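You operate a simulated robot arm through the tools that you are given. There is no shell and no other tool. Be economical: measure what you need, move in short steps, check, and stop when the job is done.

Carry out the task below with a simulated two-armed robot. There is one attempt and no reset: what you move stays moved.

Task
Switch the holder and programmer on, link the probe and write the clock.
Fine: leave the probe on the meter and both switches on; tariff and address stay.
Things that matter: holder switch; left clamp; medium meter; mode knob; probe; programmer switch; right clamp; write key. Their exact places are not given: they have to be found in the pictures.

The check looks at the end state, three seconds after you hand in, the way a careful person would. Anything else that was tipped, shoved, dropped, spilled or broken makes it a failure.

Robot
Two 7-joint arms with two-finger grippers on one trunk, on a base that drives. Base frame: it is fixed to the floor where the robot stands at the start and does not move with it; the origin is under the middle of the robot, x ahead of it, y to its left, z up; the surface under the hand at the start is at about z = 80. Readings come in cm, degrees, newtons and seconds.
The left shoulder is at the start at [6, 17.8, 112.5], the right one opposite. With the tool pointing down near the work surface each hand reaches from about 18 to 64 cm from the robot's upright axis, wherever it stands, measured 20 degrees to its own side. Places, roughly: holder switch [50, -20, 80]; left clamp [60, -20, 90]; mode knob [50, -50, 80]; programmer switch [60, -60, 80]; right clamp [60, -40, 90]; write key [50, -50, 80]. Payload 1.96 kg a hand.
The TCP of each hand is the grasp point between the finger pads, 2 cm short of the fingertips. In the tool frame z runs along the fingers and y along their closing line. Largest opening 7.2 cm; the body of the gripper starts 3.8 cm behind the TCP.
Orientation is that of the tool frame in the base frame, as a unit quaternion [x, y, z, w]. With the fingers straight down and closing along the base's y, the tool's x points along the base's -x, its y along +y and its z along -z.

Tools
- The arms move only by the tool drive_tool. It takes "left_targets", "right_targets" or both (then of equal length, played together; a hand with none holds still); each is a list of rows, each a list of 7 numbers: the turn, a rotation vector about the tool's x, y, z in degrees, then the shift along the tool's x, y, z in cm, then the finger opening in cm, from 0 to 7.2. In form: [[wx, wy, wz, tx, ty, tz, grip], ...]. A call has 1 to 8 rows; each row shifts and turns the commanded pose from where the row before left it, along the tool's axes as they then stand. A row lasts 0.2 s, in which the tool goes at most 5 cm and 8.6 degrees; a call with a longer step from one row to the next is refused whole, and so is a gripper value outside its range. A pose out of reach is approached as far as the arm can. The call stops where the force on the tool passes 70 N (or 10 N more than at its start, if that is more) or the arm is blocked; 0.2 s more then pass. The fingers move at their own pace (about 15.3 cm/s each) and stop on an object; they squeeze with about 37 N. The grip force told is the motor's: it shows also when the fingers shut on nothing. Time passes only in rows, and 0.2 s behind the last, so rows that do not move let the fingers close. The reply holds the time, the measured pose of the TCP, the force on the tool along the base axes, the opening and the grip force, in the units named above and with some noise, with the torque about the TCP (base axes, N m) and any sound that the robot's microphone picked up.
- Cameras (640 x 400 px; columns grow to the right, rows downward): "scene" is now at [0.69, 0.15, 165.53]; the picture's right is [0.14, -0.99, -0.00], its down [-0.86, -0.12, -0.49] and it looks along [0.48, 0.07, -0.87] (base axes); focal length 256 px, centre (320, 200). "left" rides on the left gripper at [7.1, -1.9, -8.2] in its tool frame; the picture's right is [0.26, 0.97, 0.00], its down [-0.67, 0.18, -0.72] and it looks along [-0.69, 0.19, 0.70] (tool axes); focal length 280 px, centre (320, 200). "right" rides on the right gripper at [7.1, 1.9, -8.2] in its tool frame; the picture's right is [-0.26, 0.97, 0.00], its down [-0.67, -0.18, -0.72] and it looks along [-0.69, -0.19, 0.70] (tool axes); focal length 280 px, centre (320, 200).
- grab_frame(camera): a new picture of that camera. No time passes.
- lift_body(by): slides the trunk up (or, below 0, down) by that many cm; the arms and the scene camera ride with it, the base frame stays. It gives what a move gives, with no picture.
- base_move(legs): drives the robot by 1 to 6 legs, each [ahead, left, turn to the left] in cm, cm and degrees, along the robot's own axes; the way and the turn of a leg run together, so that a leg with both is an arc; at most 150 cm and 180 degrees a leg. The arms and the cameras ride along, it lands a little off, and it stops where it bumps. It gives what a move gives.
- turn_head(pan, tilt): turns the head with the scene camera to pan (to the left, within 86 degrees either way) and tilt (down, from -29 to 69), counted from straight ahead of the robot. It gives what a move gives.
- measure_at(camera, pixels): for up to 12 pixels [column, row] of the newest picture of that camera ("zoom" is the newest enlarged one), the place [x, y, z] in the base frame of the surface seen there, good to about 0.2 cm, but the place of the scene camera against the robot may be out by one fixed shift of up to 1.2 cm in any direction. No time passes.
- close_up(camera, box): a new picture of the part [left, top, right, bottom] of that camera's present view, enlarged. No time passes.
- sign_off(): hands the job in; it is judged then, once.

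Keep the steps short. Do not move on a guess: measure, check each grasp and each placing, and mend mistakes. In all there are 80 turns and 78 pictures (those below and enlarged ones count). Leave the grippers open and the arms clear of the work at the hand-in unless told otherwise, and finish with a single line.

The tools are called as a command line: name --argument value ..., lists and objects as JSON in quotes. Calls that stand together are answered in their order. drive_tool: Moves the arms, as the interface text tells. Its arguments: {"type":"object","properties":{"left_targets":{"type":"array","items":{"type":"array","items":{"type":"number"}}},"right_targets":{"type":"array","items":{"type":"array","items":{"type":"number"}}}},"required":[]} The other tools are called the same way: lift_body (by) slides the trunk up or down; base_move (legs) drives the base; turn_head (pan, tilt) turns the head that bears the scene camera; grab_frame (camera) takes a picture; measure_at (camera, pixels) gives the place of the surface under pixels of a picture; close_up (camera, box) takes an enlarged picture of a part of a camera's view; sign_off () hands the job in.

At the start:

```text
time_s: 0.0
left_eef_pos: [39.94, -2.89, 112.97]
left_tool_rot: [0.0, 1.0, -0.001, 0.002]
left_ft_force: [0.2, -0.5, -0.1]
left_wrist_torque: [-0.02, 0.0, -0.01]
left_width: 7.2
left_finger_force: 0.1
right_eef_pos: [29.64, -35.54, 114.05]
right_tool_rot: [0.001, 1.0, 0.0, 0.001]
right_ft_force: [0.1, -0.1, 0.1]
right_wrist_torque: [-0.01, 0.02, 0.02]
right_width: 7.2
right_finger_force: 0.1
trunk travel left (down, up): [-77.0, 22.0]
robot x, y, heading: [0.31, 0.06, 0.1]
head pan, tilt: [8.1, 60.7]
```

scene: 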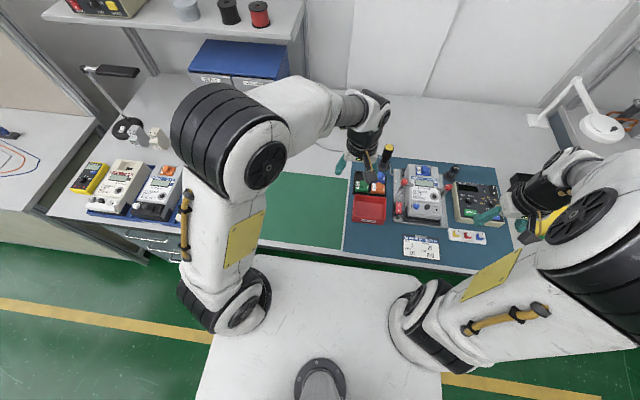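
right: 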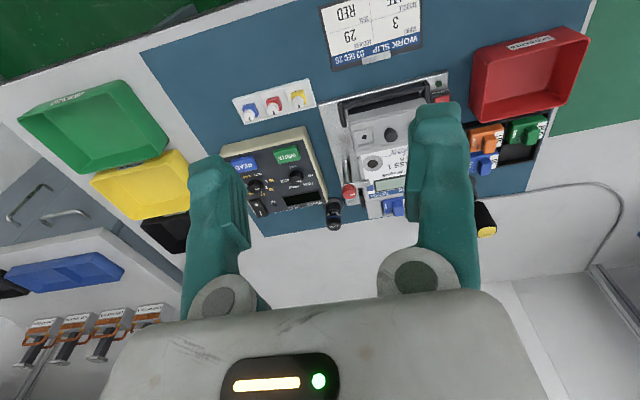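
left: 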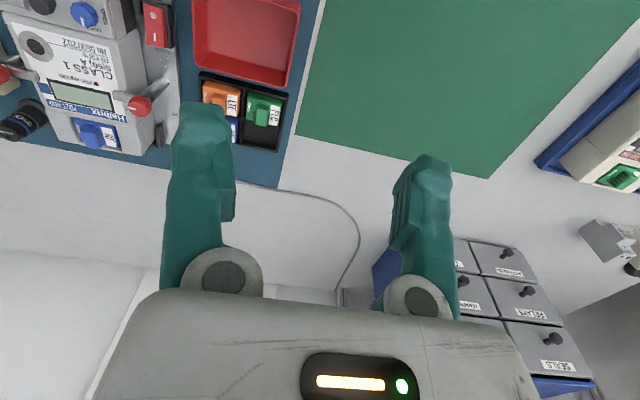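

I see a meter in a holder around scene (420,195), with the programmer at (475,203) and a probe near (452,172). I'll take enlarged views first.

close_up --camera "scene" --box '[340, 140, 520, 260]'

close_up --camera "right" --box '[220, 60, 520, 250]'

close_up --camera "left" --box '[0, 0, 300, 180]'

```text
3.33 times, centred on (430, 200) of scene
```

zoom: 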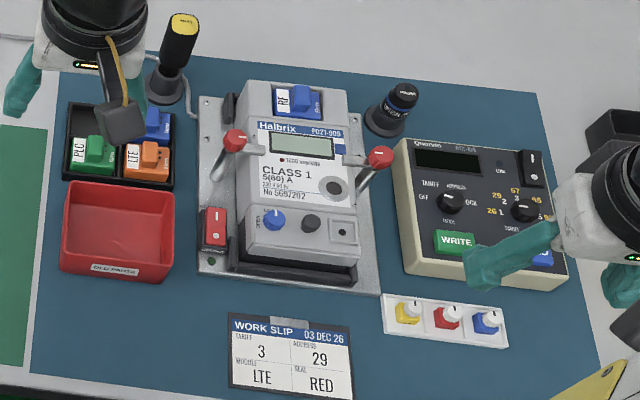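

```text
2.11 times, centred on (370, 155) of right
```

zoom: 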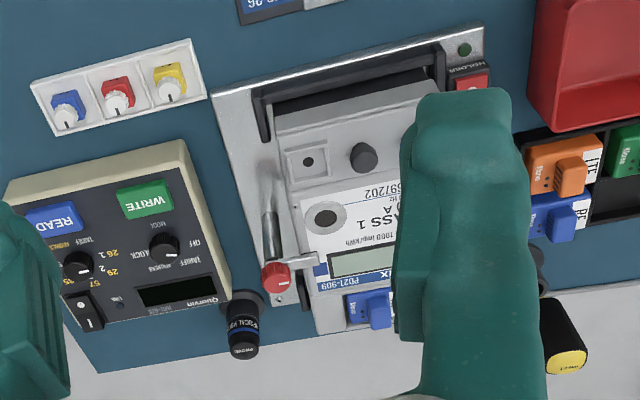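

```text
2.13 times, centred on (150, 90) of left
```

zoom: 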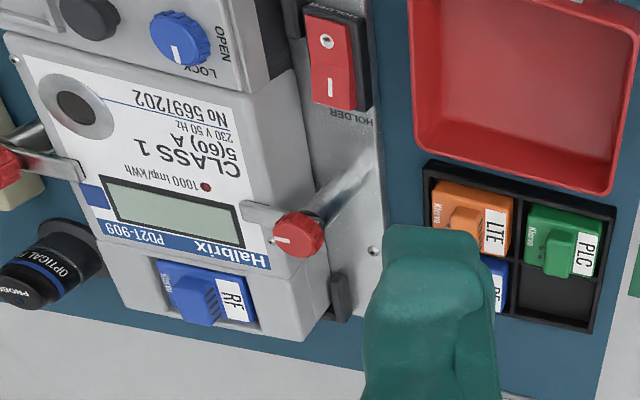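

Left zoom: holder switch at (333,60), left clamp knob at (297,235), the optical port ring at (77,103), probe at (25,275), right clamp knob at (5,165). I'll measure these, plus the programmer parts in the right camera.

measure_at --camera "zoom" --pixels '[[327, 40], [331, 88], [297, 235], [340, 190], [255, 215], [77, 103], [120, 140], [50, 105], [20, 290], [75, 250], [380, 140], [180, 40]]'

measure_at --camera "right" --pixels '[[288, 155], [296, 176], [246, 164], [254, 189], [265, 208], [333, 215], [349, 190], [347, 165], [372, 163], [300, 200], [255, 205], [333, 203]]'

```text
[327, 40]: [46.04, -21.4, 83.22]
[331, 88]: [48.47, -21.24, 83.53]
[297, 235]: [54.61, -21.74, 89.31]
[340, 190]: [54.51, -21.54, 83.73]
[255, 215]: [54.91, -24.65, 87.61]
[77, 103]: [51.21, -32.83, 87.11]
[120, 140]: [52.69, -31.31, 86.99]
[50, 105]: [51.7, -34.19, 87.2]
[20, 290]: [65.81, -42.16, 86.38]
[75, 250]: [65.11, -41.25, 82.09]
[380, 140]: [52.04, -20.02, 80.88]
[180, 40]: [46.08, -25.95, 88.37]
```

```text
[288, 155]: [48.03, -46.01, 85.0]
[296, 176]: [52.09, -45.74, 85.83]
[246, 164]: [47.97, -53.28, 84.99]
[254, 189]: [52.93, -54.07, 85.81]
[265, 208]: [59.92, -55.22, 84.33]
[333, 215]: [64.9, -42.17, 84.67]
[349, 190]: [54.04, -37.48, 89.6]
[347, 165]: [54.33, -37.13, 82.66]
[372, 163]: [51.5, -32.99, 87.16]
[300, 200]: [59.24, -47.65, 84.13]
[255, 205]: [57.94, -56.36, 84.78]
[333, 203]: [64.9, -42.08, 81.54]
```

Now I'll lower the right hand so its camera views the programmer closely (TCP to about (39,-46,97), still well above everything).

drive_tool --right_targets '[[0, 0, 0, -1.8, -2, 3.2, 7.2], [0, 0, 0, -1.8, -2, 3.2, 7.2], [0, 0, 0, -1.8, -2, 3.2, 7.2], [0, 0, 0, -1.8, -2, 3.2, 7.2], [0, 0, 0, -1.8, -2, 3.2, 7.2]]'

grab_frame --camera "right"

```text
time_s: 1.2
left_eef_pos: [40.04, -2.96, 112.89]
left_tool_rot: [0.001, 1.0, -0.001, 0.002]
left_ft_force: [-0.1, -0.1, 0.1]
left_wrist_torque: [0.01, 0.02, 0.0]
left_width: 7.18
left_finger_force: 0.0
right_eef_pos: [38.95, -45.84, 98.39]
right_tool_rot: [0.0, 1.0, 0.001, 0.0]
right_ft_force: [0.7, -0.1, -0.6]
right_wrist_torque: [0.02, 0.0, -0.04]
right_width: 7.19
right_finger_force: 0.0
trunk travel left (down, up): [-77.0, 22.0]
robot x, y, heading: [-0.26, 0.18, -0.1]
head pan, tilt: [8.1, 60.7]
```

```text
71 pictures are left
```

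right: 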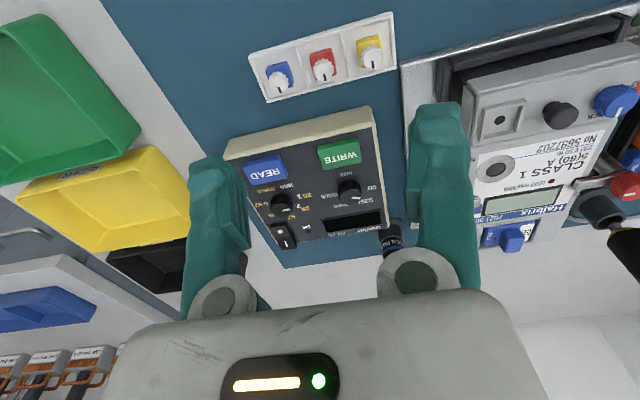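

The programmer sits between the fingers at (310,180). I'll enlarge it, and the meter on the right.

close_up --camera "right" --box '[230, 130, 410, 260]'

close_up --camera "scene" --box '[445, 165, 515, 230]'

close_up --camera "scene" --box '[390, 155, 470, 225]'

```text
3.08 times, centred on (320, 195) of right
```

zoom: 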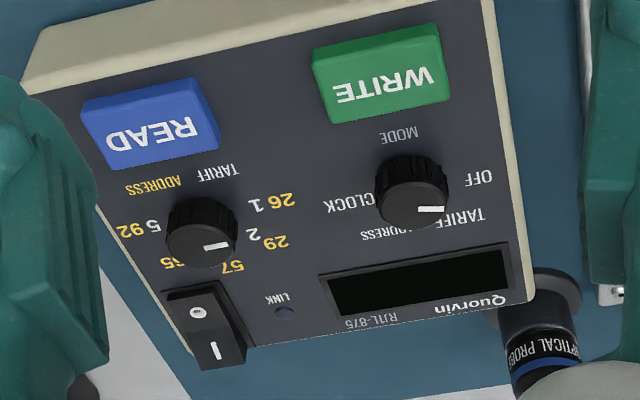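

```text
6.15 times, centred on (480, 198) of scene
```

zoom: 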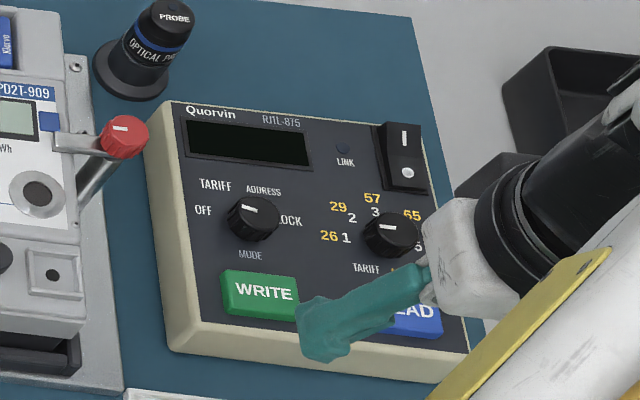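

```text
5.71 times, centred on (430, 190) of scene
```

zoom: 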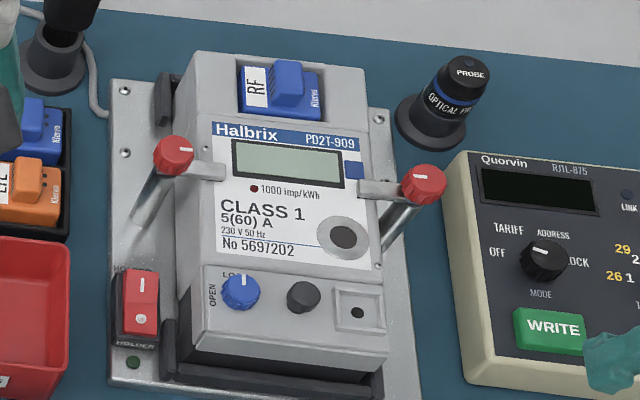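

Clamp fingers both lie over the meter edges, so they look closed. The mode knob isn't at CLOCK, and both rockers have O pressed. The probe at (65,-42) is beyond reach, so I need to shift the base. I'll check the free space around the table edge and the lamp on the right.

grab_frame --camera "scene"

measure_at --camera "scene" --pixels '[[310, 252], [320, 264], [430, 268], [430, 290], [600, 128], [540, 122], [555, 90], [630, 120], [160, 170], [467, 212], [500, 245], [460, 310]]'

```text
67 pictures are left
```

scene: 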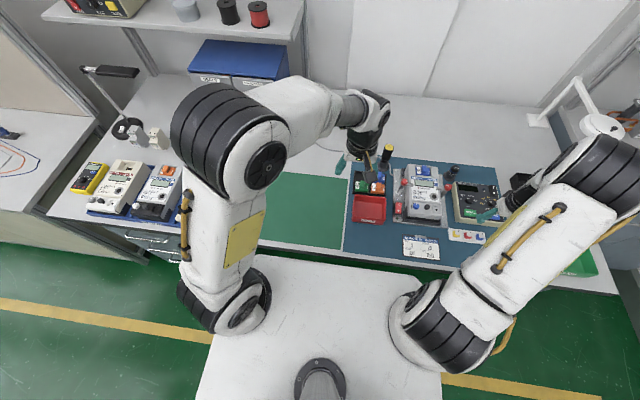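

```text
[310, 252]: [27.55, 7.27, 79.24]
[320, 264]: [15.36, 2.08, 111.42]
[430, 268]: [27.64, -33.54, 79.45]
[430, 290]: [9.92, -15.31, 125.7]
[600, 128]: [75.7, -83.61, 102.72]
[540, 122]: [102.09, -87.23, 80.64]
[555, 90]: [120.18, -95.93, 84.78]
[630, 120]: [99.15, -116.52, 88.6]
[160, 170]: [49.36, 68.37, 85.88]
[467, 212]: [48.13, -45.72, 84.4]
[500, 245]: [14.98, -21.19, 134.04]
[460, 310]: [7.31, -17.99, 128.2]
```

The table edge is at x≈27.5 and the lamp head is at (76,-84,103). I'll raise the right hand back up, then drive 4 cm ahead and 25 cm right.

drive_tool --right_targets '[[0, 0, 0, 1, 2, -3.2, 7.2], [0, 0, 0, 1, 2, -3.2, 7.2], [0, 0, 0, 1, 2, -3.2, 7.2], [0, 0, 0, 1, 2, -3.2, 7.2], [0, 0, 0, 1, 2, -3.2, 7.2]]'

base_move --legs '[[0, -25, 0], [4, 0, 0]]'

grab_frame --camera "scene"

```text
time_s: 2.4
left_eef_pos: [39.95, -2.92, 113.05]
left_tool_rot: [0.0, 1.0, -0.003, 0.003]
left_ft_force: [-0.3, 0.3, -0.1]
left_wrist_torque: [-0.02, -0.04, 0.01]
left_width: 7.2
left_finger_force: 0.1
right_eef_pos: [33.61, -35.41, 114.25]
right_tool_rot: [0.0, 1.0, 0.0, 0.0]
right_ft_force: [-0.7, 0.0, 0.0]
right_wrist_torque: [-0.02, -0.04, 0.0]
right_width: 7.22
right_finger_force: 0.0
trunk travel left (down, up): [-77.0, 22.0]
robot x, y, heading: [-0.01, -0.19, 0.1]
head pan, tilt: [8.1, 60.7]
```

```text
time_s: 4.7
left_eef_pos: [43.57, -28.84, 113.24]
left_tool_rot: [0.004, 1.0, -0.002, 0.004]
left_ft_force: [-2.0, 0.8, 1.1]
left_wrist_torque: [0.0, 0.0, -0.02]
left_width: 7.2
left_finger_force: 0.1
right_eef_pos: [37.1, -61.32, 114.25]
right_tool_rot: [0.005, 1.0, 0.0, 0.001]
right_ft_force: [-0.5, 0.3, 0.4]
right_wrist_torque: [-0.03, -0.03, -0.01]
right_width: 7.19
right_finger_force: 0.0
trunk travel left (down, up): [-77.0, 22.0]
robot x, y, heading: [3.54, -25.78, -0.5]
head pan, tilt: [8.1, 60.7]
```

```text
66 pictures are left
```

scene: 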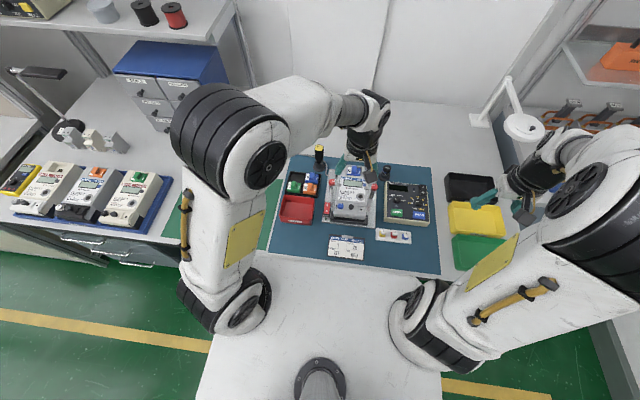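

The base moved as intended (robot at about (3.5,-25.8)). Next I'll lower the left hand to about (42,-21,100) for a close look at the holder switch.

drive_tool --left_targets '[[0, 0, 0, 0.5, 2.6, -0.2, 7.2], [0, 0, 0, 0.5, 2.6, 3, 7.2], [0, 0, 0, 0.5, 2.6, 3.4, 4], [0, 0, 0, 0, 0, 4, 0], [0, 0, 0, 0, 0, 3, 0]]'

grab_frame --camera "left"

```text
time_s: 5.9
left_eef_pos: [42.67, -20.91, 99.79]
left_tool_rot: [0.005, 1.0, -0.001, 0.002]
left_ft_force: [-0.7, -0.7, 0.4]
left_wrist_torque: [0.01, 0.0, 0.01]
left_width: 0.0
left_finger_force: 29.4
right_eef_pos: [37.58, -61.44, 114.16]
right_tool_rot: [0.005, 1.0, 0.0, 0.0]
right_ft_force: [0.0, 0.2, 0.0]
right_wrist_torque: [-0.03, 0.03, -0.01]
right_width: 7.19
right_finger_force: 0.1
trunk travel left (down, up): [-77.0, 22.0]
robot x, y, heading: [3.83, -25.53, -0.4]
head pan, tilt: [8.1, 60.7]
```

```text
65 pictures are left
```

left: 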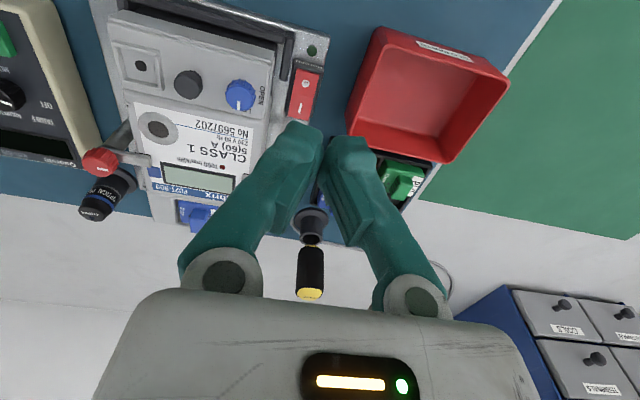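

The holder switch is at (304,92). I'll enlarge it and measure both ends.

close_up --camera "left" --box '[90, 40, 350, 200]'

measure_at --camera "left" --pixels '[[307, 75], [305, 84], [302, 96], [299, 106], [297, 114], [292, 106], [308, 106], [357, 90], [356, 130], [240, 95], [327, 135], [158, 128]]'

```text
2.46 times, centred on (220, 120) of left
```

zoom: 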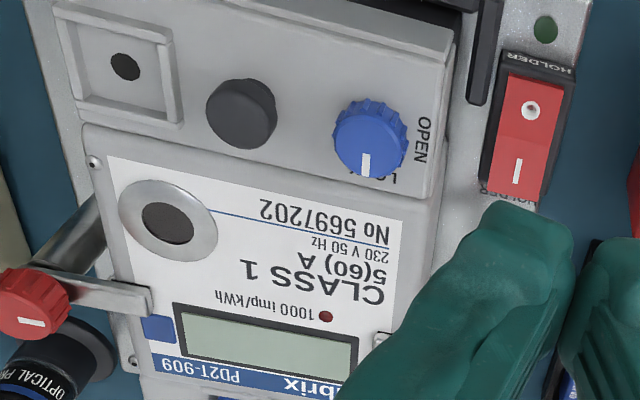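

```text
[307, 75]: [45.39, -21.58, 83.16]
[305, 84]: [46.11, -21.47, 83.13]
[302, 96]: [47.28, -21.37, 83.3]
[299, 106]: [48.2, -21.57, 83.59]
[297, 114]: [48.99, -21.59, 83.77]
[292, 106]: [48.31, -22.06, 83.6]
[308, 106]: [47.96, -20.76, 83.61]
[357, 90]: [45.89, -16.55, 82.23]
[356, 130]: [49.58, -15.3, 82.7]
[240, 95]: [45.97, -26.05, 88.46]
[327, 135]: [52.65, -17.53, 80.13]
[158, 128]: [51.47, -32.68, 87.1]
```

I end is at about (48.7,-21.2,83.7), raised. I'll bring the closed left fingertips to about 2 cm above it, tilted 6° to keep the gripper body clear of the meter.

drive_tool --left_targets '[[0, 0, 0, -2, 0, 3.9, 0], [0, 0, 0, -2, 0, 3.9, 0], [0, 0, 0, -2, -0.1, 3.9, 0], [6, 0, 0, 0, 0, 0, 0]]'

grab_frame --camera "left"

```text
time_s: 6.9
left_eef_pos: [48.43, -21.3, 88.18]
left_tool_rot: [0.004, 0.999, -0.054, 0.002]
left_ft_force: [-0.1, -1.1, -1.2]
left_wrist_torque: [-0.04, 0.01, 0.0]
left_width: 0.0
left_finger_force: 30.0
right_eef_pos: [37.41, -61.23, 114.18]
right_tool_rot: [0.004, 1.0, 0.0, 0.0]
right_ft_force: [0.2, 0.5, 0.3]
right_wrist_torque: [0.01, 0.01, -0.01]
right_width: 7.16
right_finger_force: 0.0
trunk travel left (down, up): [-77.0, 22.0]
robot x, y, heading: [4.16, -25.66, -0.5]
head pan, tilt: [8.1, 60.7]
```

```text
63 pictures are left
```

left: 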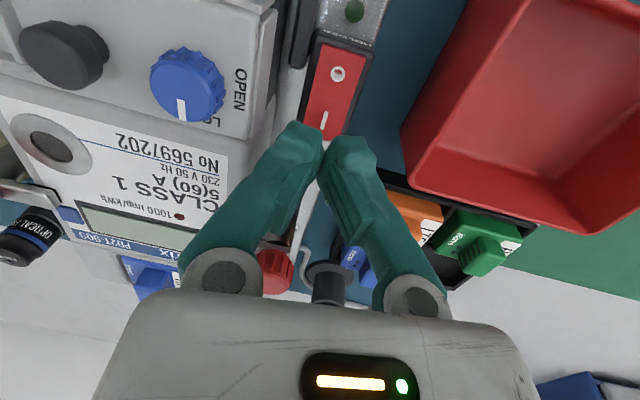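

The tips sit just over the I end. I'll press down in small steps.

drive_tool --left_targets '[[0, 0, 0, -0.2, 0.25, 1.2, 0], [0, 0, 0, 0, 0, 1.0, 0], [0, 0, 0, 0, 0, 0.4, 0], [0, 0, 0, 0, 0, 0.3, 0], [0, 0, 0, 0, 0, 0.3, 0]]'

grab_frame --camera "left"

```text
time_s: 8.1
left_eef_pos: [48.8, -21.24, 84.97]
left_tool_rot: [0.004, 0.999, -0.053, 0.003]
left_ft_force: [0.4, 2.0, 9.9]
left_wrist_torque: [0.05, 0.03, -0.03]
left_width: 0.02
left_finger_force: 30.0
right_eef_pos: [37.29, -61.29, 114.26]
right_tool_rot: [0.005, 1.0, 0.0, 0.001]
right_ft_force: [0.3, -0.2, 0.1]
right_wrist_torque: [0.0, 0.0, 0.0]
right_width: 7.18
right_finger_force: 0.1
trunk travel left (down, up): [-77.0, 22.0]
robot x, y, heading: [3.9, -25.65, -0.5]
head pan, tilt: [8.1, 60.7]
heard: click
```

```text
62 pictures are left
```

left: 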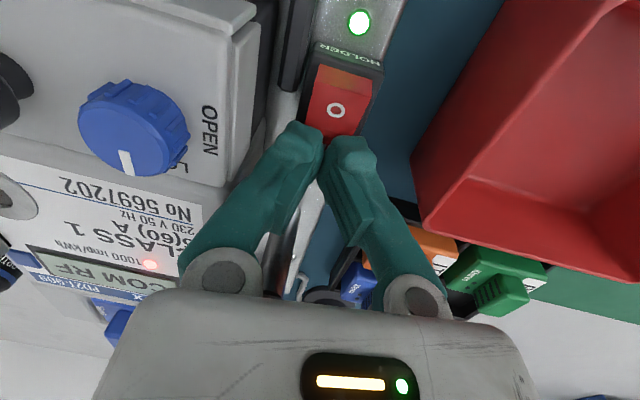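

There was a click, the holder lamp is green and the meter shows "COM RF". I'll raise the left hand and move it clear to the left.

drive_tool --left_targets '[[0, 0, 0, 0, 0, -4, 0], [0, 0, 0, 0, 0, -4.5, 0], [-6, 0, 0, 0, 0, -4, 0], [0, 0, 0, 0, 0, -4.5, 0], [0, 0, 0, 1.5, 3.5, -3, 0], [0, 0, 0, 2, 4, -1, 3], [0, 0, 0, 2, 4, 0, 7.2], [0, 0, 0, 2, 4, 0, 7.2]]'

grab_frame --camera "scene"

```text
time_s: 9.9
left_eef_pos: [41.1, -4.21, 106.29]
left_tool_rot: [0.005, 1.0, -0.002, 0.002]
left_ft_force: [0.4, 0.6, -0.2]
left_wrist_torque: [0.02, 0.01, -0.01]
left_width: 7.21
left_finger_force: 0.1
right_eef_pos: [37.3, -61.31, 114.25]
right_tool_rot: [0.004, 1.0, 0.001, 0.001]
right_ft_force: [-0.2, 0.1, -0.6]
right_wrist_torque: [-0.01, -0.02, 0.0]
right_width: 7.19
right_finger_force: 0.0
trunk travel left (down, up): [-77.0, 22.0]
robot x, y, heading: [3.88, -25.39, -0.5]
head pan, tilt: [8.1, 60.7]
```

```text
61 pictures are left
```

scene: 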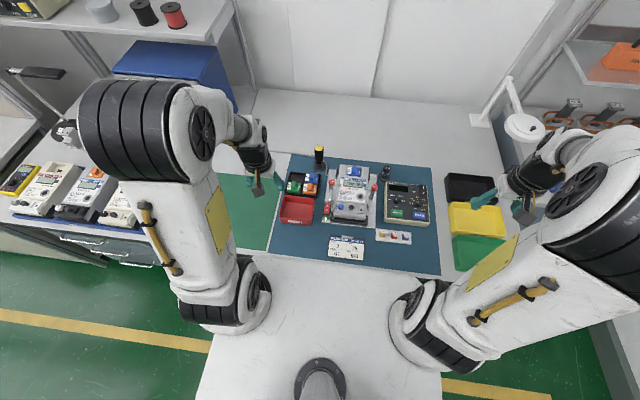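

Next I'll lower the right hand with closed fingers to about (50,-55,99) to view the programmer switch.

drive_tool --right_targets '[[0, 0, 0, -2.6, 1.2, 2.9, 5], [0, 0, 0, -2.6, 1.2, 2.9, 2], [0, 0, 0, -2.6, 1.2, 2.9, 0], [0, 0, 0, -2.6, 1.2, 2.9, 0], [0, 0, 0, -2.0, 1.2, 2.9, 0]]'

grab_frame --camera "right"

close_up --camera "right" --box '[220, 40, 500, 215]'

```text
time_s: 11.1
left_eef_pos: [41.33, -4.42, 106.22]
left_tool_rot: [0.003, 1.0, -0.001, 0.001]
left_ft_force: [0.8, -0.7, 0.4]
left_wrist_torque: [-0.02, 0.05, 0.03]
left_width: 7.19
left_finger_force: 0.1
right_eef_pos: [50.02, -55.65, 99.47]
right_tool_rot: [0.005, 1.0, 0.0, 0.001]
right_ft_force: [-0.2, -0.7, 0.2]
right_wrist_torque: [-0.01, 0.05, 0.0]
right_width: 0.0
right_finger_force: 29.3
trunk travel left (down, up): [-77.0, 22.0]
robot x, y, heading: [4.07, -25.47, -0.2]
head pan, tilt: [8.1, 60.7]
```

```text
60 pictures are left
```

right: 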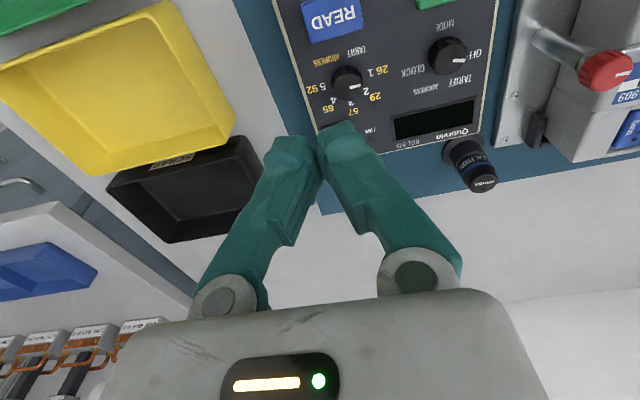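

```text
2.29 times, centred on (360, 128) of right
```

zoom: 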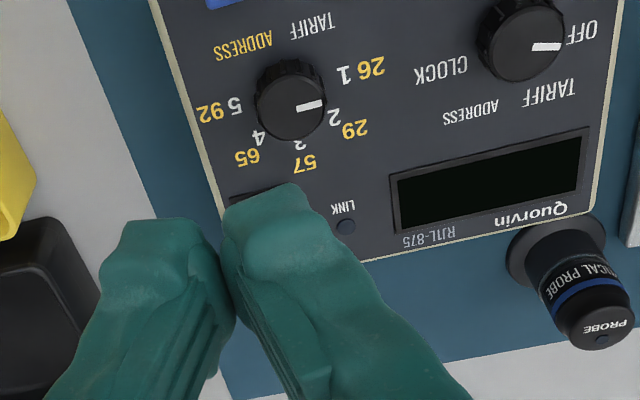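

The fingers hide the rocker; the mode knob clearly points to OFF. I'll back off 7 cm and to the left to see the rocker.

drive_tool --right_targets '[[0, 0, 0, 3.5, 2.0, 0, 0], [0, 0, 0, 3.5, 2.0, 0, 0]]'

close_up --camera "right" --box '[200, 60, 440, 210]'

```text
time_s: 11.7
left_eef_pos: [41.3, -4.31, 106.21]
left_tool_rot: [0.005, 1.0, -0.002, 0.003]
left_ft_force: [0.4, -0.5, 0.4]
left_wrist_torque: [0.0, 0.01, -0.02]
left_width: 7.21
left_finger_force: 0.0
right_eef_pos: [42.86, -51.57, 99.81]
right_tool_rot: [0.003, 1.0, 0.0, 0.001]
right_ft_force: [-0.5, 0.6, 0.2]
right_wrist_torque: [0.0, 0.0, -0.04]
right_width: 0.0
right_finger_force: 29.8
trunk travel left (down, up): [-77.0, 22.0]
robot x, y, heading: [3.75, -25.53, -0.4]
head pan, tilt: [8.1, 60.7]
```

```text
2.67 times, centred on (320, 135) of right
```

zoom: 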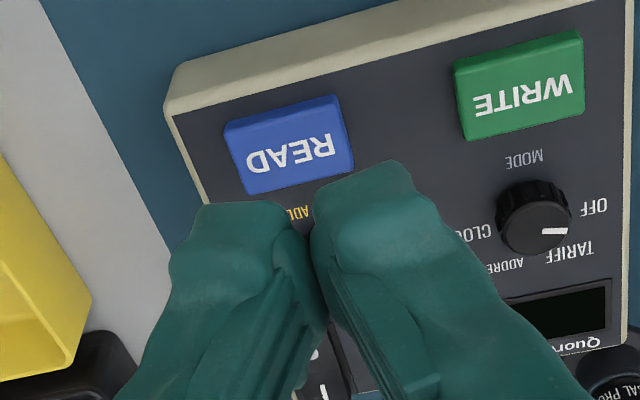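

The rocker shows through at (322,375). I'll measure it, the mode knob and the WRITE key.

measure_at --camera "zoom" --pixels '[[324, 393], [318, 360], [335, 385], [535, 212], [505, 215], [565, 215], [530, 240], [530, 185], [555, 232], [480, 130], [520, 85], [575, 110]]'

close_up --camera "scene" --box '[375, 175, 440, 225]'

```text
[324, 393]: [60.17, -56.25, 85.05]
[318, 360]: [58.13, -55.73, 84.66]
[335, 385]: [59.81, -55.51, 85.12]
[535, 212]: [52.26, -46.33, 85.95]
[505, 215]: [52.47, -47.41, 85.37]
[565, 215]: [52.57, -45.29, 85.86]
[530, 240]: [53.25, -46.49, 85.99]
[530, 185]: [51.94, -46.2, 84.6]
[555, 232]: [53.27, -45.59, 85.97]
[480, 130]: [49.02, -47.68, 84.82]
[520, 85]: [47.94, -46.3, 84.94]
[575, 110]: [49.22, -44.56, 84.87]
```

```text
8.00 times, centred on (408, 200) of scene
```

zoom: 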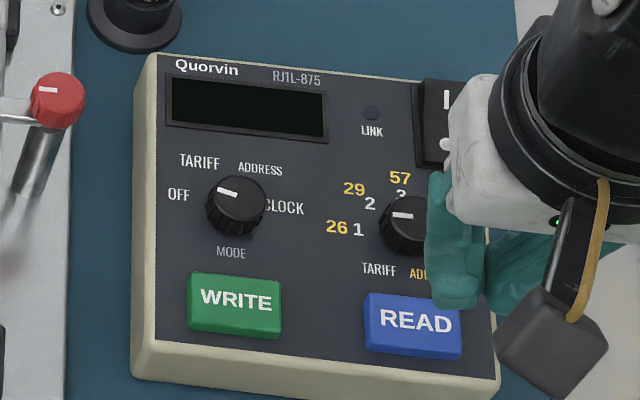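

The I end is at (60.2,-56.1,85). That's at the edge of reach, and so is the probe, so I'll drive 5 cm ahead and 3 cm right (hands are clear above everything).

base_move --legs '[[5, -3, 0]]'

close_up --camera "right" --box '[200, 20, 480, 195]'

```text
time_s: 12.7
left_eef_pos: [46.15, -7.17, 106.18]
left_tool_rot: [0.003, 1.0, -0.001, 0.003]
left_ft_force: [-0.7, -0.6, -0.1]
left_wrist_torque: [-0.02, 0.0, 0.0]
left_width: 7.17
left_finger_force: 0.0
right_eef_pos: [47.88, -54.51, 99.86]
right_tool_rot: [0.003, 1.0, 0.0, 0.001]
right_ft_force: [0.2, -0.8, 0.5]
right_wrist_torque: [-0.03, 0.02, 0.01]
right_width: 0.02
right_finger_force: 29.4
trunk travel left (down, up): [-77.0, 22.0]
robot x, y, heading: [9.14, -28.58, -0.6]
head pan, tilt: [8.1, 60.7]
```

```text
2.29 times, centred on (340, 108) of right
```

zoom: 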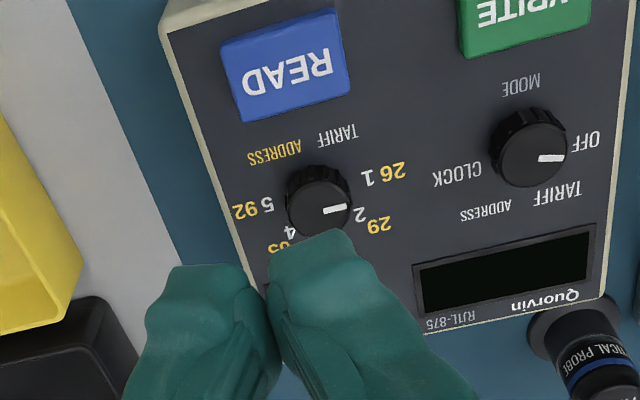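

The base has moved. Now I'll bring the right fingertips to about 2 cm above the rocker's I end.

drive_tool --right_targets '[[0, 0, 0, -3.1, -0.35, 2.7, 0], [0, 0, 0, -3.1, -0.35, 2.7, 0], [0, 0, 0, -3.1, -0.35, 2.7, 0], [0, 0, 0, -3.1, -0.35, 2.7, 0], [0, 0, 0, 0, 0, 0, 0]]'

close_up --camera "scene" --box '[340, 160, 460, 235]'

grab_frame --camera "right"

```text
time_s: 13.9
left_eef_pos: [46.14, -7.29, 106.22]
left_tool_rot: [0.003, 1.0, -0.001, 0.001]
left_ft_force: [0.4, -0.3, 0.6]
left_wrist_torque: [0.0, 0.0, -0.02]
left_width: 7.2
left_finger_force: 0.1
right_eef_pos: [60.51, -55.96, 89.02]
right_tool_rot: [0.003, 1.0, 0.0, -0.001]
right_ft_force: [0.0, 1.4, 0.0]
right_wrist_torque: [-0.01, -0.02, -0.01]
right_width: 0.0
right_finger_force: 29.9
trunk travel left (down, up): [-77.0, 22.0]
robot x, y, heading: [8.68, -28.49, -0.2]
head pan, tilt: [8.1, 60.7]
```

```text
5.33 times, centred on (400, 198) of scene
```

zoom: 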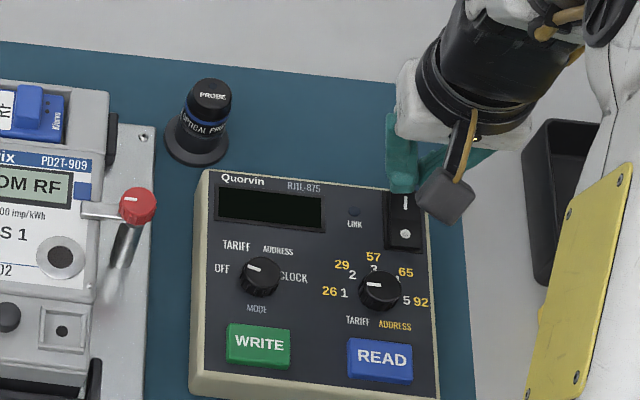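

```text
54 pictures are left
```

right: 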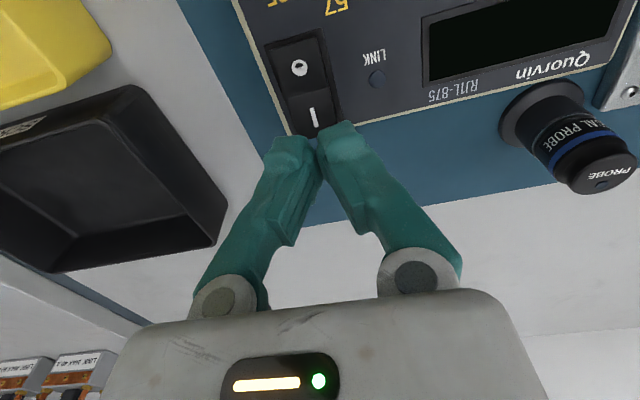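

Measure the rocker now in the fresh right image: I mark at (314,118), O at (299,68), tip region at (318,145).

measure_at --camera "right" --pixels '[[314, 118], [306, 90], [299, 68], [316, 130], [297, 122], [333, 112], [280, 45], [555, 115], [600, 175], [575, 160], [540, 85], [520, 120]]'

```text
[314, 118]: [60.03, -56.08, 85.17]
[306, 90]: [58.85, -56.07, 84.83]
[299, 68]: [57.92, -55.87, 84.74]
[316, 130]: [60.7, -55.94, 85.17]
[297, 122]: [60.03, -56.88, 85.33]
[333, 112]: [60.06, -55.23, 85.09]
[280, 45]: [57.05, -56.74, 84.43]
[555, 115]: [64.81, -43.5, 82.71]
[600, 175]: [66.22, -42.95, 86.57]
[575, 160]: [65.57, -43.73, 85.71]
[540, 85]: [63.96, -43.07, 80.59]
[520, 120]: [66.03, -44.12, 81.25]
```

I'm aligned over the I end. Now I'll press.

drive_tool --right_targets '[[0, 0, 0, 0.2, 0, 1.2, 0], [0, 0, 0, 0, 0, 0.6, 0], [0, 0, 0, 0, 0, 0.3, 0], [0, 0, 0, 0, 0, 0.3, 0], [0, 0, 0, 0, 0, 0.2, 0]]'

grab_frame --camera "right"

```text
time_s: 15.1
left_eef_pos: [46.27, -7.34, 106.27]
left_tool_rot: [0.004, 1.0, -0.001, 0.002]
left_ft_force: [0.5, 0.1, -0.2]
left_wrist_torque: [0.0, 0.0, 0.0]
left_width: 7.21
left_finger_force: 0.0
right_eef_pos: [60.36, -56.0, 86.43]
right_tool_rot: [0.003, 1.0, 0.0, 0.0]
right_ft_force: [0.0, 0.5, 1.5]
right_wrist_torque: [0.0, 0.03, 0.06]
right_width: 0.59
right_finger_force: 29.2
trunk travel left (down, up): [-77.0, 22.0]
robot x, y, heading: [9.07, -28.82, -0.3]
head pan, tilt: [8.1, 60.7]
heard: click
```

```text
53 pictures are left
```

right: 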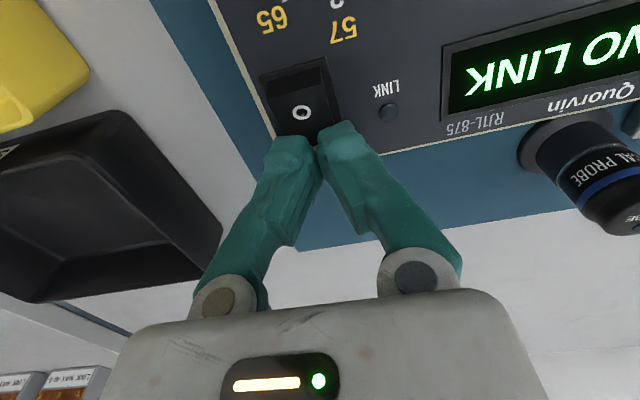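

Click, and the programmer display shows "NO LINK", so it's on. I'll raise the hand and move it to view the probe.

drive_tool --right_targets '[[0, 0, 0, 0, 0, -4, 0], [0, 0, 0, 0.5, 1, -4, 1], [0, 0, 0, 2, 3, -3, 4], [0, 0, 0, 2, 3.5, -0.5, 7.2], [0, 0, 0, 2, 3.5, 0, 7.2], [0, 0, 0, 2, 3.5, 0, 7.2]]'

grab_frame --camera "right"

```text
time_s: 16.5
left_eef_pos: [46.17, -7.13, 106.23]
left_tool_rot: [0.004, 1.0, -0.002, 0.002]
left_ft_force: [-0.3, 0.1, 0.4]
left_wrist_torque: [0.03, 0.01, -0.01]
left_width: 7.21
left_finger_force: 0.0
right_eef_pos: [51.86, -41.74, 98.08]
right_tool_rot: [0.003, 1.0, 0.0, 0.001]
right_ft_force: [-0.2, 0.0, 0.1]
right_wrist_torque: [-0.03, 0.0, -0.03]
right_width: 7.21
right_finger_force: 0.0
trunk travel left (down, up): [-77.0, 22.0]
robot x, y, heading: [8.58, -28.29, -0.2]
head pan, tilt: [8.1, 60.7]
```

```text
52 pictures are left
```

right: 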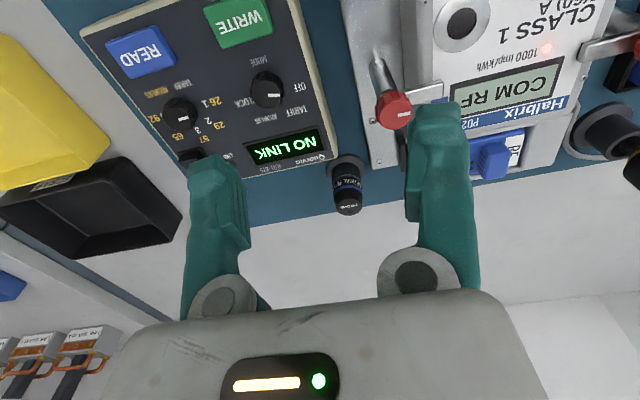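

close_up --camera "right" --box '[300, 140, 400, 220]'

measure_at --camera "right" --pixels '[[348, 210], [336, 208], [360, 208], [348, 204], [347, 190], [334, 190], [360, 188], [346, 172], [334, 165], [360, 165], [395, 108], [458, 25]]'

```text
5.00 times, centred on (350, 180) of right
```

zoom: 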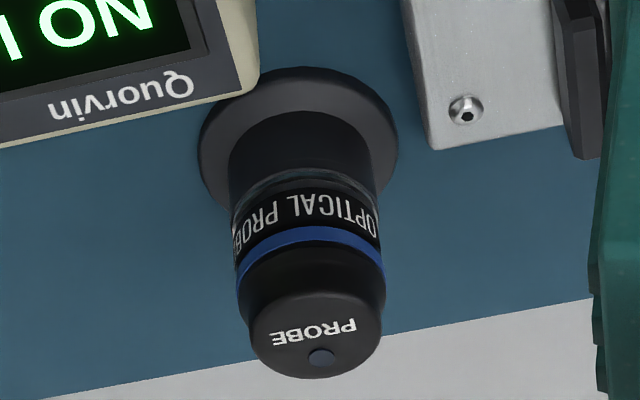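

```text
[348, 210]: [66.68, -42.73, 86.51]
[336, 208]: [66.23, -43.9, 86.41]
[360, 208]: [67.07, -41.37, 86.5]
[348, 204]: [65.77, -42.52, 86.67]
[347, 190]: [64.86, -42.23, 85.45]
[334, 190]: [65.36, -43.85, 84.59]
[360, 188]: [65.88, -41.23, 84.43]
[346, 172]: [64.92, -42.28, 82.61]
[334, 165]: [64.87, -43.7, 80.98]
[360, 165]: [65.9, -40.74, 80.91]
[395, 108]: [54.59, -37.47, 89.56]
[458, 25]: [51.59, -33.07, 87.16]
```

The probe's top centre is at about (66.2,-42.5,86.6), diameter ~2.8, standing in a black cup. I'll go above it with the gripper open to 5 cm.

drive_tool --right_targets '[[0, 0, 0, -3.6, -0.2, 0, 5], [0, 0, 0, -3.6, -0.2, 0, 5], [0, 0, 0, -3.6, -0.2, 1, 5], [0, 0, 0, -3.5, -0.2, 4, 5], [0, 0, 0, 0, 0, 2, 5]]'

grab_frame --camera "right"

```text
refused: row 4 steps farther than a row can; nothing moved
```

```text
50 pictures are left
```

right: 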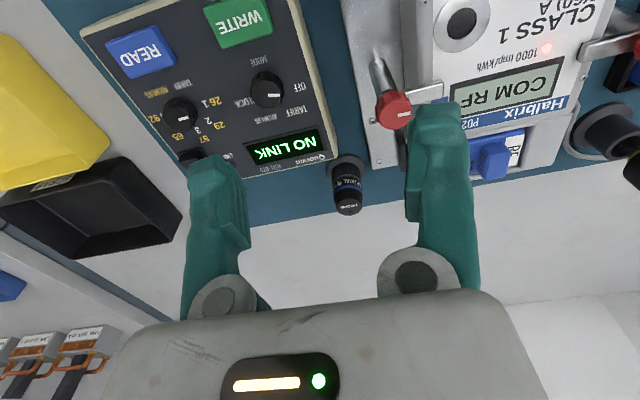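

One row was too long. I'll resend it with smaller steps.

drive_tool --right_targets '[[0, 0, 0, -3.6, -0.2, 0, 5], [0, 0, 0, -3.6, -0.2, 0, 5], [0, 0, 0, -3.6, -0.2, 1, 5], [0, 0, 0, -3.5, -0.2, 2, 5], [0, 0, 0, 0, 0, 4, 5]]'

grab_frame --camera "right"

```text
time_s: 17.7
left_eef_pos: [46.19, -7.33, 106.21]
left_tool_rot: [0.004, 1.0, -0.001, 0.002]
left_ft_force: [0.3, 0.8, 0.5]
left_wrist_torque: [-0.01, -0.01, 0.0]
left_width: 7.2
left_finger_force: 0.1
right_eef_pos: [66.24, -42.09, 90.78]
right_tool_rot: [0.003, 1.0, 0.0, 0.0]
right_ft_force: [0.3, 0.3, 0.0]
right_wrist_torque: [-0.01, 0.02, -0.02]
right_width: 5.03
right_finger_force: 0.0
trunk travel left (down, up): [-77.0, 22.0]
robot x, y, heading: [8.59, -28.19, -0.6]
head pan, tilt: [8.1, 60.7]
```

```text
49 pictures are left
```

right: 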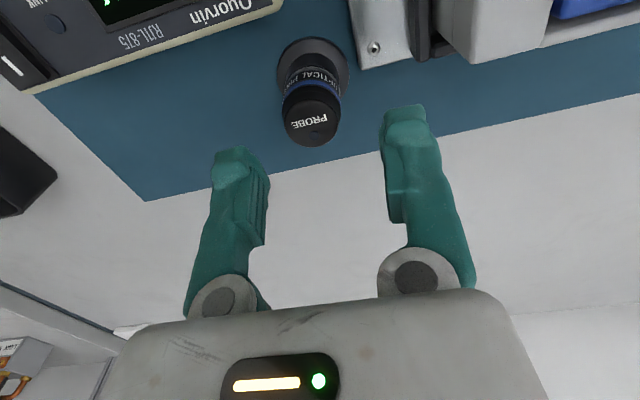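

I'll check the top circle: edges (285,120), (340,112), (313,145), (308,100).

measure_at --camera "right" --pixels '[[287, 122], [339, 112], [313, 143], [310, 105], [312, 123], [308, 90], [306, 66], [304, 55], [330, 90], [285, 95], [283, 70], [340, 70]]'

close_up --camera "right" --box '[260, 30, 360, 155]'

```text
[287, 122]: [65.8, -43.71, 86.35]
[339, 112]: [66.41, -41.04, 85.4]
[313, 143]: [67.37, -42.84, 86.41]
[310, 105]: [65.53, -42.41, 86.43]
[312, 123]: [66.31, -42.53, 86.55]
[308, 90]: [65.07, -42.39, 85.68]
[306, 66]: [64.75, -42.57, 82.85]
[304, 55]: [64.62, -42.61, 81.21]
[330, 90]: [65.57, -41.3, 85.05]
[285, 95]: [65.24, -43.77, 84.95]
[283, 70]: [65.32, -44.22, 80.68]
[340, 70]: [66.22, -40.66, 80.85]
```

```text
3.20 times, centred on (310, 92) of right
```

zoom: 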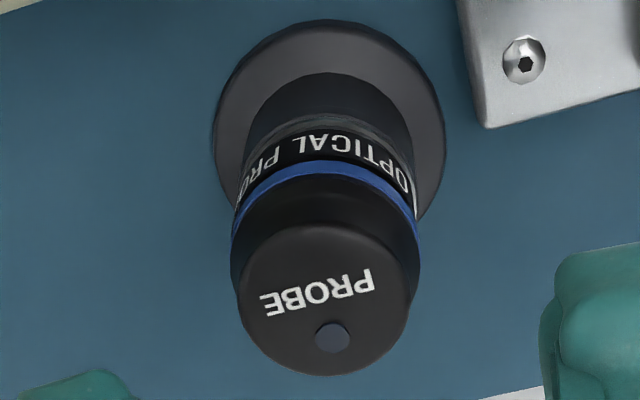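

Centre is (66.4,-42.5). I'll descend to TCP z≈85.3 and close.

drive_tool --right_targets '[[0, 0, 0, -0.1, -0.4, 2, 5], [0, 0, 0, 0, 0, 2, 5], [0, 0, 0, 0, 0, 1.5, 5], [0, 0, 0, 0, 0, 0, 0], [0, 0, 0, 0, 0, 0, 0], [0, 0, 0, 0, 0, 0, 0]]'

grab_frame --camera "right"

```text
time_s: 19.1
left_eef_pos: [46.13, -7.37, 106.25]
left_tool_rot: [0.004, 1.0, -0.002, 0.002]
left_ft_force: [0.6, -0.1, -0.3]
left_wrist_torque: [-0.01, -0.02, 0.0]
left_width: 7.2
left_finger_force: 0.1
right_eef_pos: [66.35, -42.66, 85.24]
right_tool_rot: [0.003, 1.0, 0.0, 0.0]
right_ft_force: [-0.3, -0.3, 0.1]
right_wrist_torque: [0.04, 0.0, -0.02]
right_width: 3.02
right_finger_force: 22.1
trunk travel left (down, up): [-77.0, 22.0]
robot x, y, heading: [9.38, -28.56, -0.6]
head pan, tilt: [8.1, 60.7]
```

```text
47 pictures are left
```

right: 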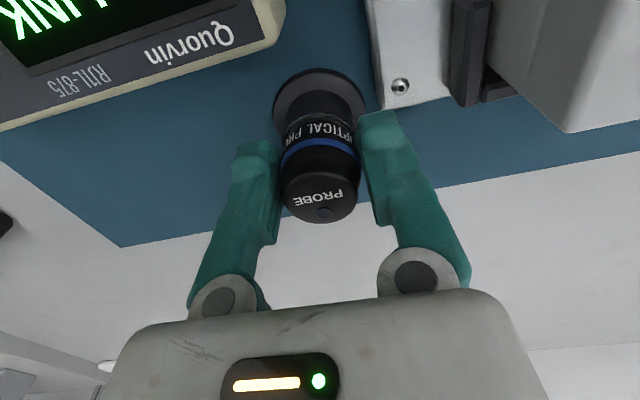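

The fingers hold the probe at 3.0 cm width. I'll lift it gently 3 cm and look.

drive_tool --right_targets '[[0, 0, 0, 0, 0, -1, 0], [0, 0, 0, 0, 0, -1, 0], [0, 0, 0, 0, 0, -2, 0], [0, 0, 0, 0, 0, -4, 0]]'

grab_frame --camera "right"

close_up --camera "scene" --box '[330, 140, 430, 205]'

```text
time_s: 20.1
left_eef_pos: [46.14, -7.2, 106.15]
left_tool_rot: [0.003, 1.0, -0.001, 0.003]
left_ft_force: [0.4, -0.8, -0.4]
left_wrist_torque: [0.0, 0.01, 0.02]
left_width: 7.2
left_finger_force: 0.0
right_eef_pos: [66.17, -42.73, 93.7]
right_tool_rot: [0.003, 1.0, 0.0, 0.0]
right_ft_force: [0.8, -0.5, 0.0]
right_wrist_torque: [0.02, -0.02, 0.0]
right_width: 0.0
right_finger_force: 30.1
trunk travel left (down, up): [-77.0, 22.0]
robot x, y, heading: [8.88, -28.68, -0.3]
head pan, tilt: [8.1, 60.7]
```

```text
46 pictures are left
```

right: 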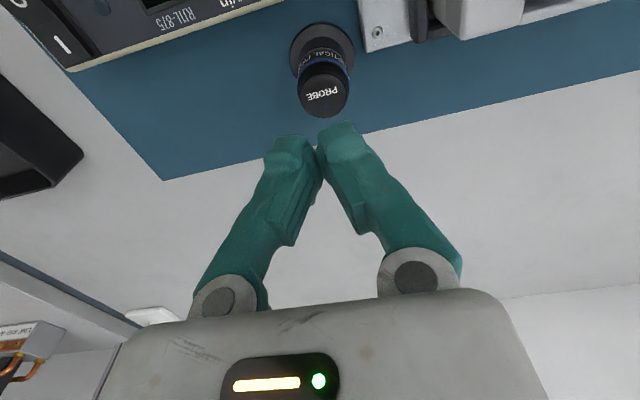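

```text
6.15 times, centred on (380, 172) of scene
```

zoom: 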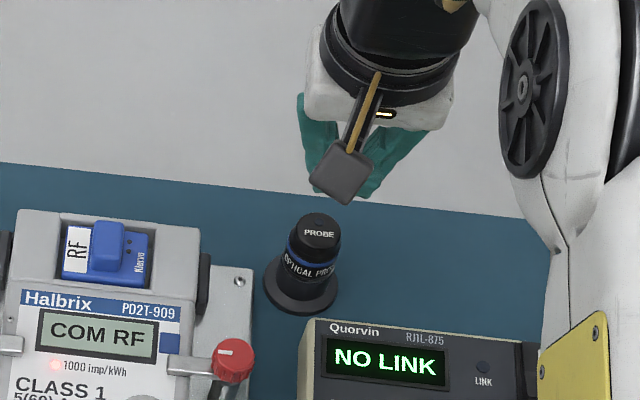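

The fingers slipped off: they're fully closed and the probe is still upright in its cup. I'll examine its profile to choose a better grip height.

close_up --camera "right" --box '[280, 15, 370, 125]'

measure_at --camera "zoom" --pixels '[[305, 325], [310, 250], [300, 190], [297, 165], [295, 145], [295, 130], [295, 115], [295, 95], [295, 70], [420, 90], [310, 290], [210, 150]]'

```text
3.64 times, centred on (325, 70) of right
```

zoom: 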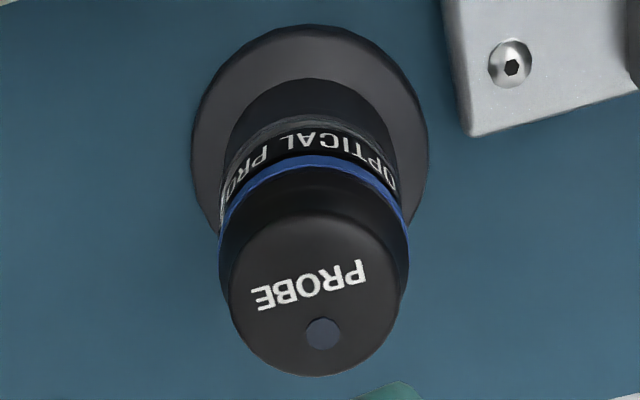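

```text
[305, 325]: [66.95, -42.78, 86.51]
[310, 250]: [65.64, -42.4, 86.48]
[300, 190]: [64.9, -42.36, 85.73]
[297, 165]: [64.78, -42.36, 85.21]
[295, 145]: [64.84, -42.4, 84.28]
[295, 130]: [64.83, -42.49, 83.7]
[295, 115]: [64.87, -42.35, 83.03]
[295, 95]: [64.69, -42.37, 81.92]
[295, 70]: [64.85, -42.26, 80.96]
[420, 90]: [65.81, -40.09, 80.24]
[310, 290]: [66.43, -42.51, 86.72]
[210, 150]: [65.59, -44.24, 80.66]
```

The chamfered top begins at z≈85.7 and the straight side runs from z 81 to 85.2. I'll grip lower, with the TCP at z≈83.7 (tips at 81.7, just above the disc).

drive_tool --right_targets '[[0, 0, 0, -0.1, 0.2, 0, 5], [0, 0, 0, 0, 0, 0, 5], [0, 0, 0, 0, 0, 4, 5], [0, 0, 0, 0, 0, 4, 5], [0, 0, 0, 0, 0, 2, 5], [0, 0, 0, 0, 0, 0, 0], [0, 0, 0, 0, 0, 0, 0], [0, 0, 0, 0, 0, 0, 0]]'

drive_tool --right_targets '[[0, 0, 0, 0, 0, -0.15, 0], [0, 0, 0, 0, 0, -0.15, 0], [0, 0, 0, 0, 0, -0.2, 0]]'

grab_frame --camera "right"

```text
time_s: 21.9
left_eef_pos: [46.17, -7.26, 106.26]
left_tool_rot: [0.003, 1.0, -0.002, 0.002]
left_ft_force: [0.1, 0.0, 0.0]
left_wrist_torque: [-0.01, -0.03, 0.02]
left_width: 7.17
left_finger_force: 0.1
right_eef_pos: [66.24, -42.54, 83.2]
right_tool_rot: [0.003, 1.0, -0.001, -0.001]
right_ft_force: [-2.9, 1.1, 0.6]
right_wrist_torque: [0.03, -0.03, -0.02]
right_width: 3.28
right_finger_force: 39.7
trunk travel left (down, up): [-77.0, 22.0]
robot x, y, heading: [9.01, -28.6, -0.6]
head pan, tilt: [8.1, 60.7]
```

```text
time_s: 22.7
left_eef_pos: [46.59, -7.44, 106.09]
left_tool_rot: [0.003, 1.0, -0.001, 0.0]
left_ft_force: [0.4, 0.0, -0.8]
left_wrist_torque: [-0.03, -0.01, 0.01]
left_width: 7.22
left_finger_force: 0.0
right_eef_pos: [66.26, -42.65, 83.15]
right_tool_rot: [0.004, 1.0, 0.001, -0.006]
right_ft_force: [-10.0, -2.7, -42.8]
right_wrist_torque: [-0.06, -0.16, -0.04]
right_width: 3.29
right_finger_force: 39.8
trunk travel left (down, up): [-77.0, 22.0]
robot x, y, heading: [8.61, -28.41, -0.2]
head pan, tilt: [8.1, 60.7]
```

```text
43 pictures are left
```

right: 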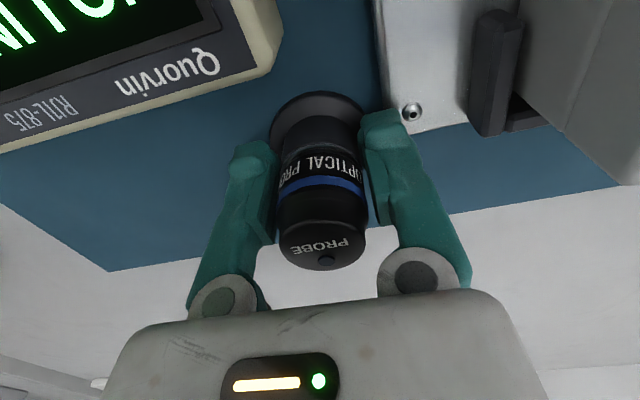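

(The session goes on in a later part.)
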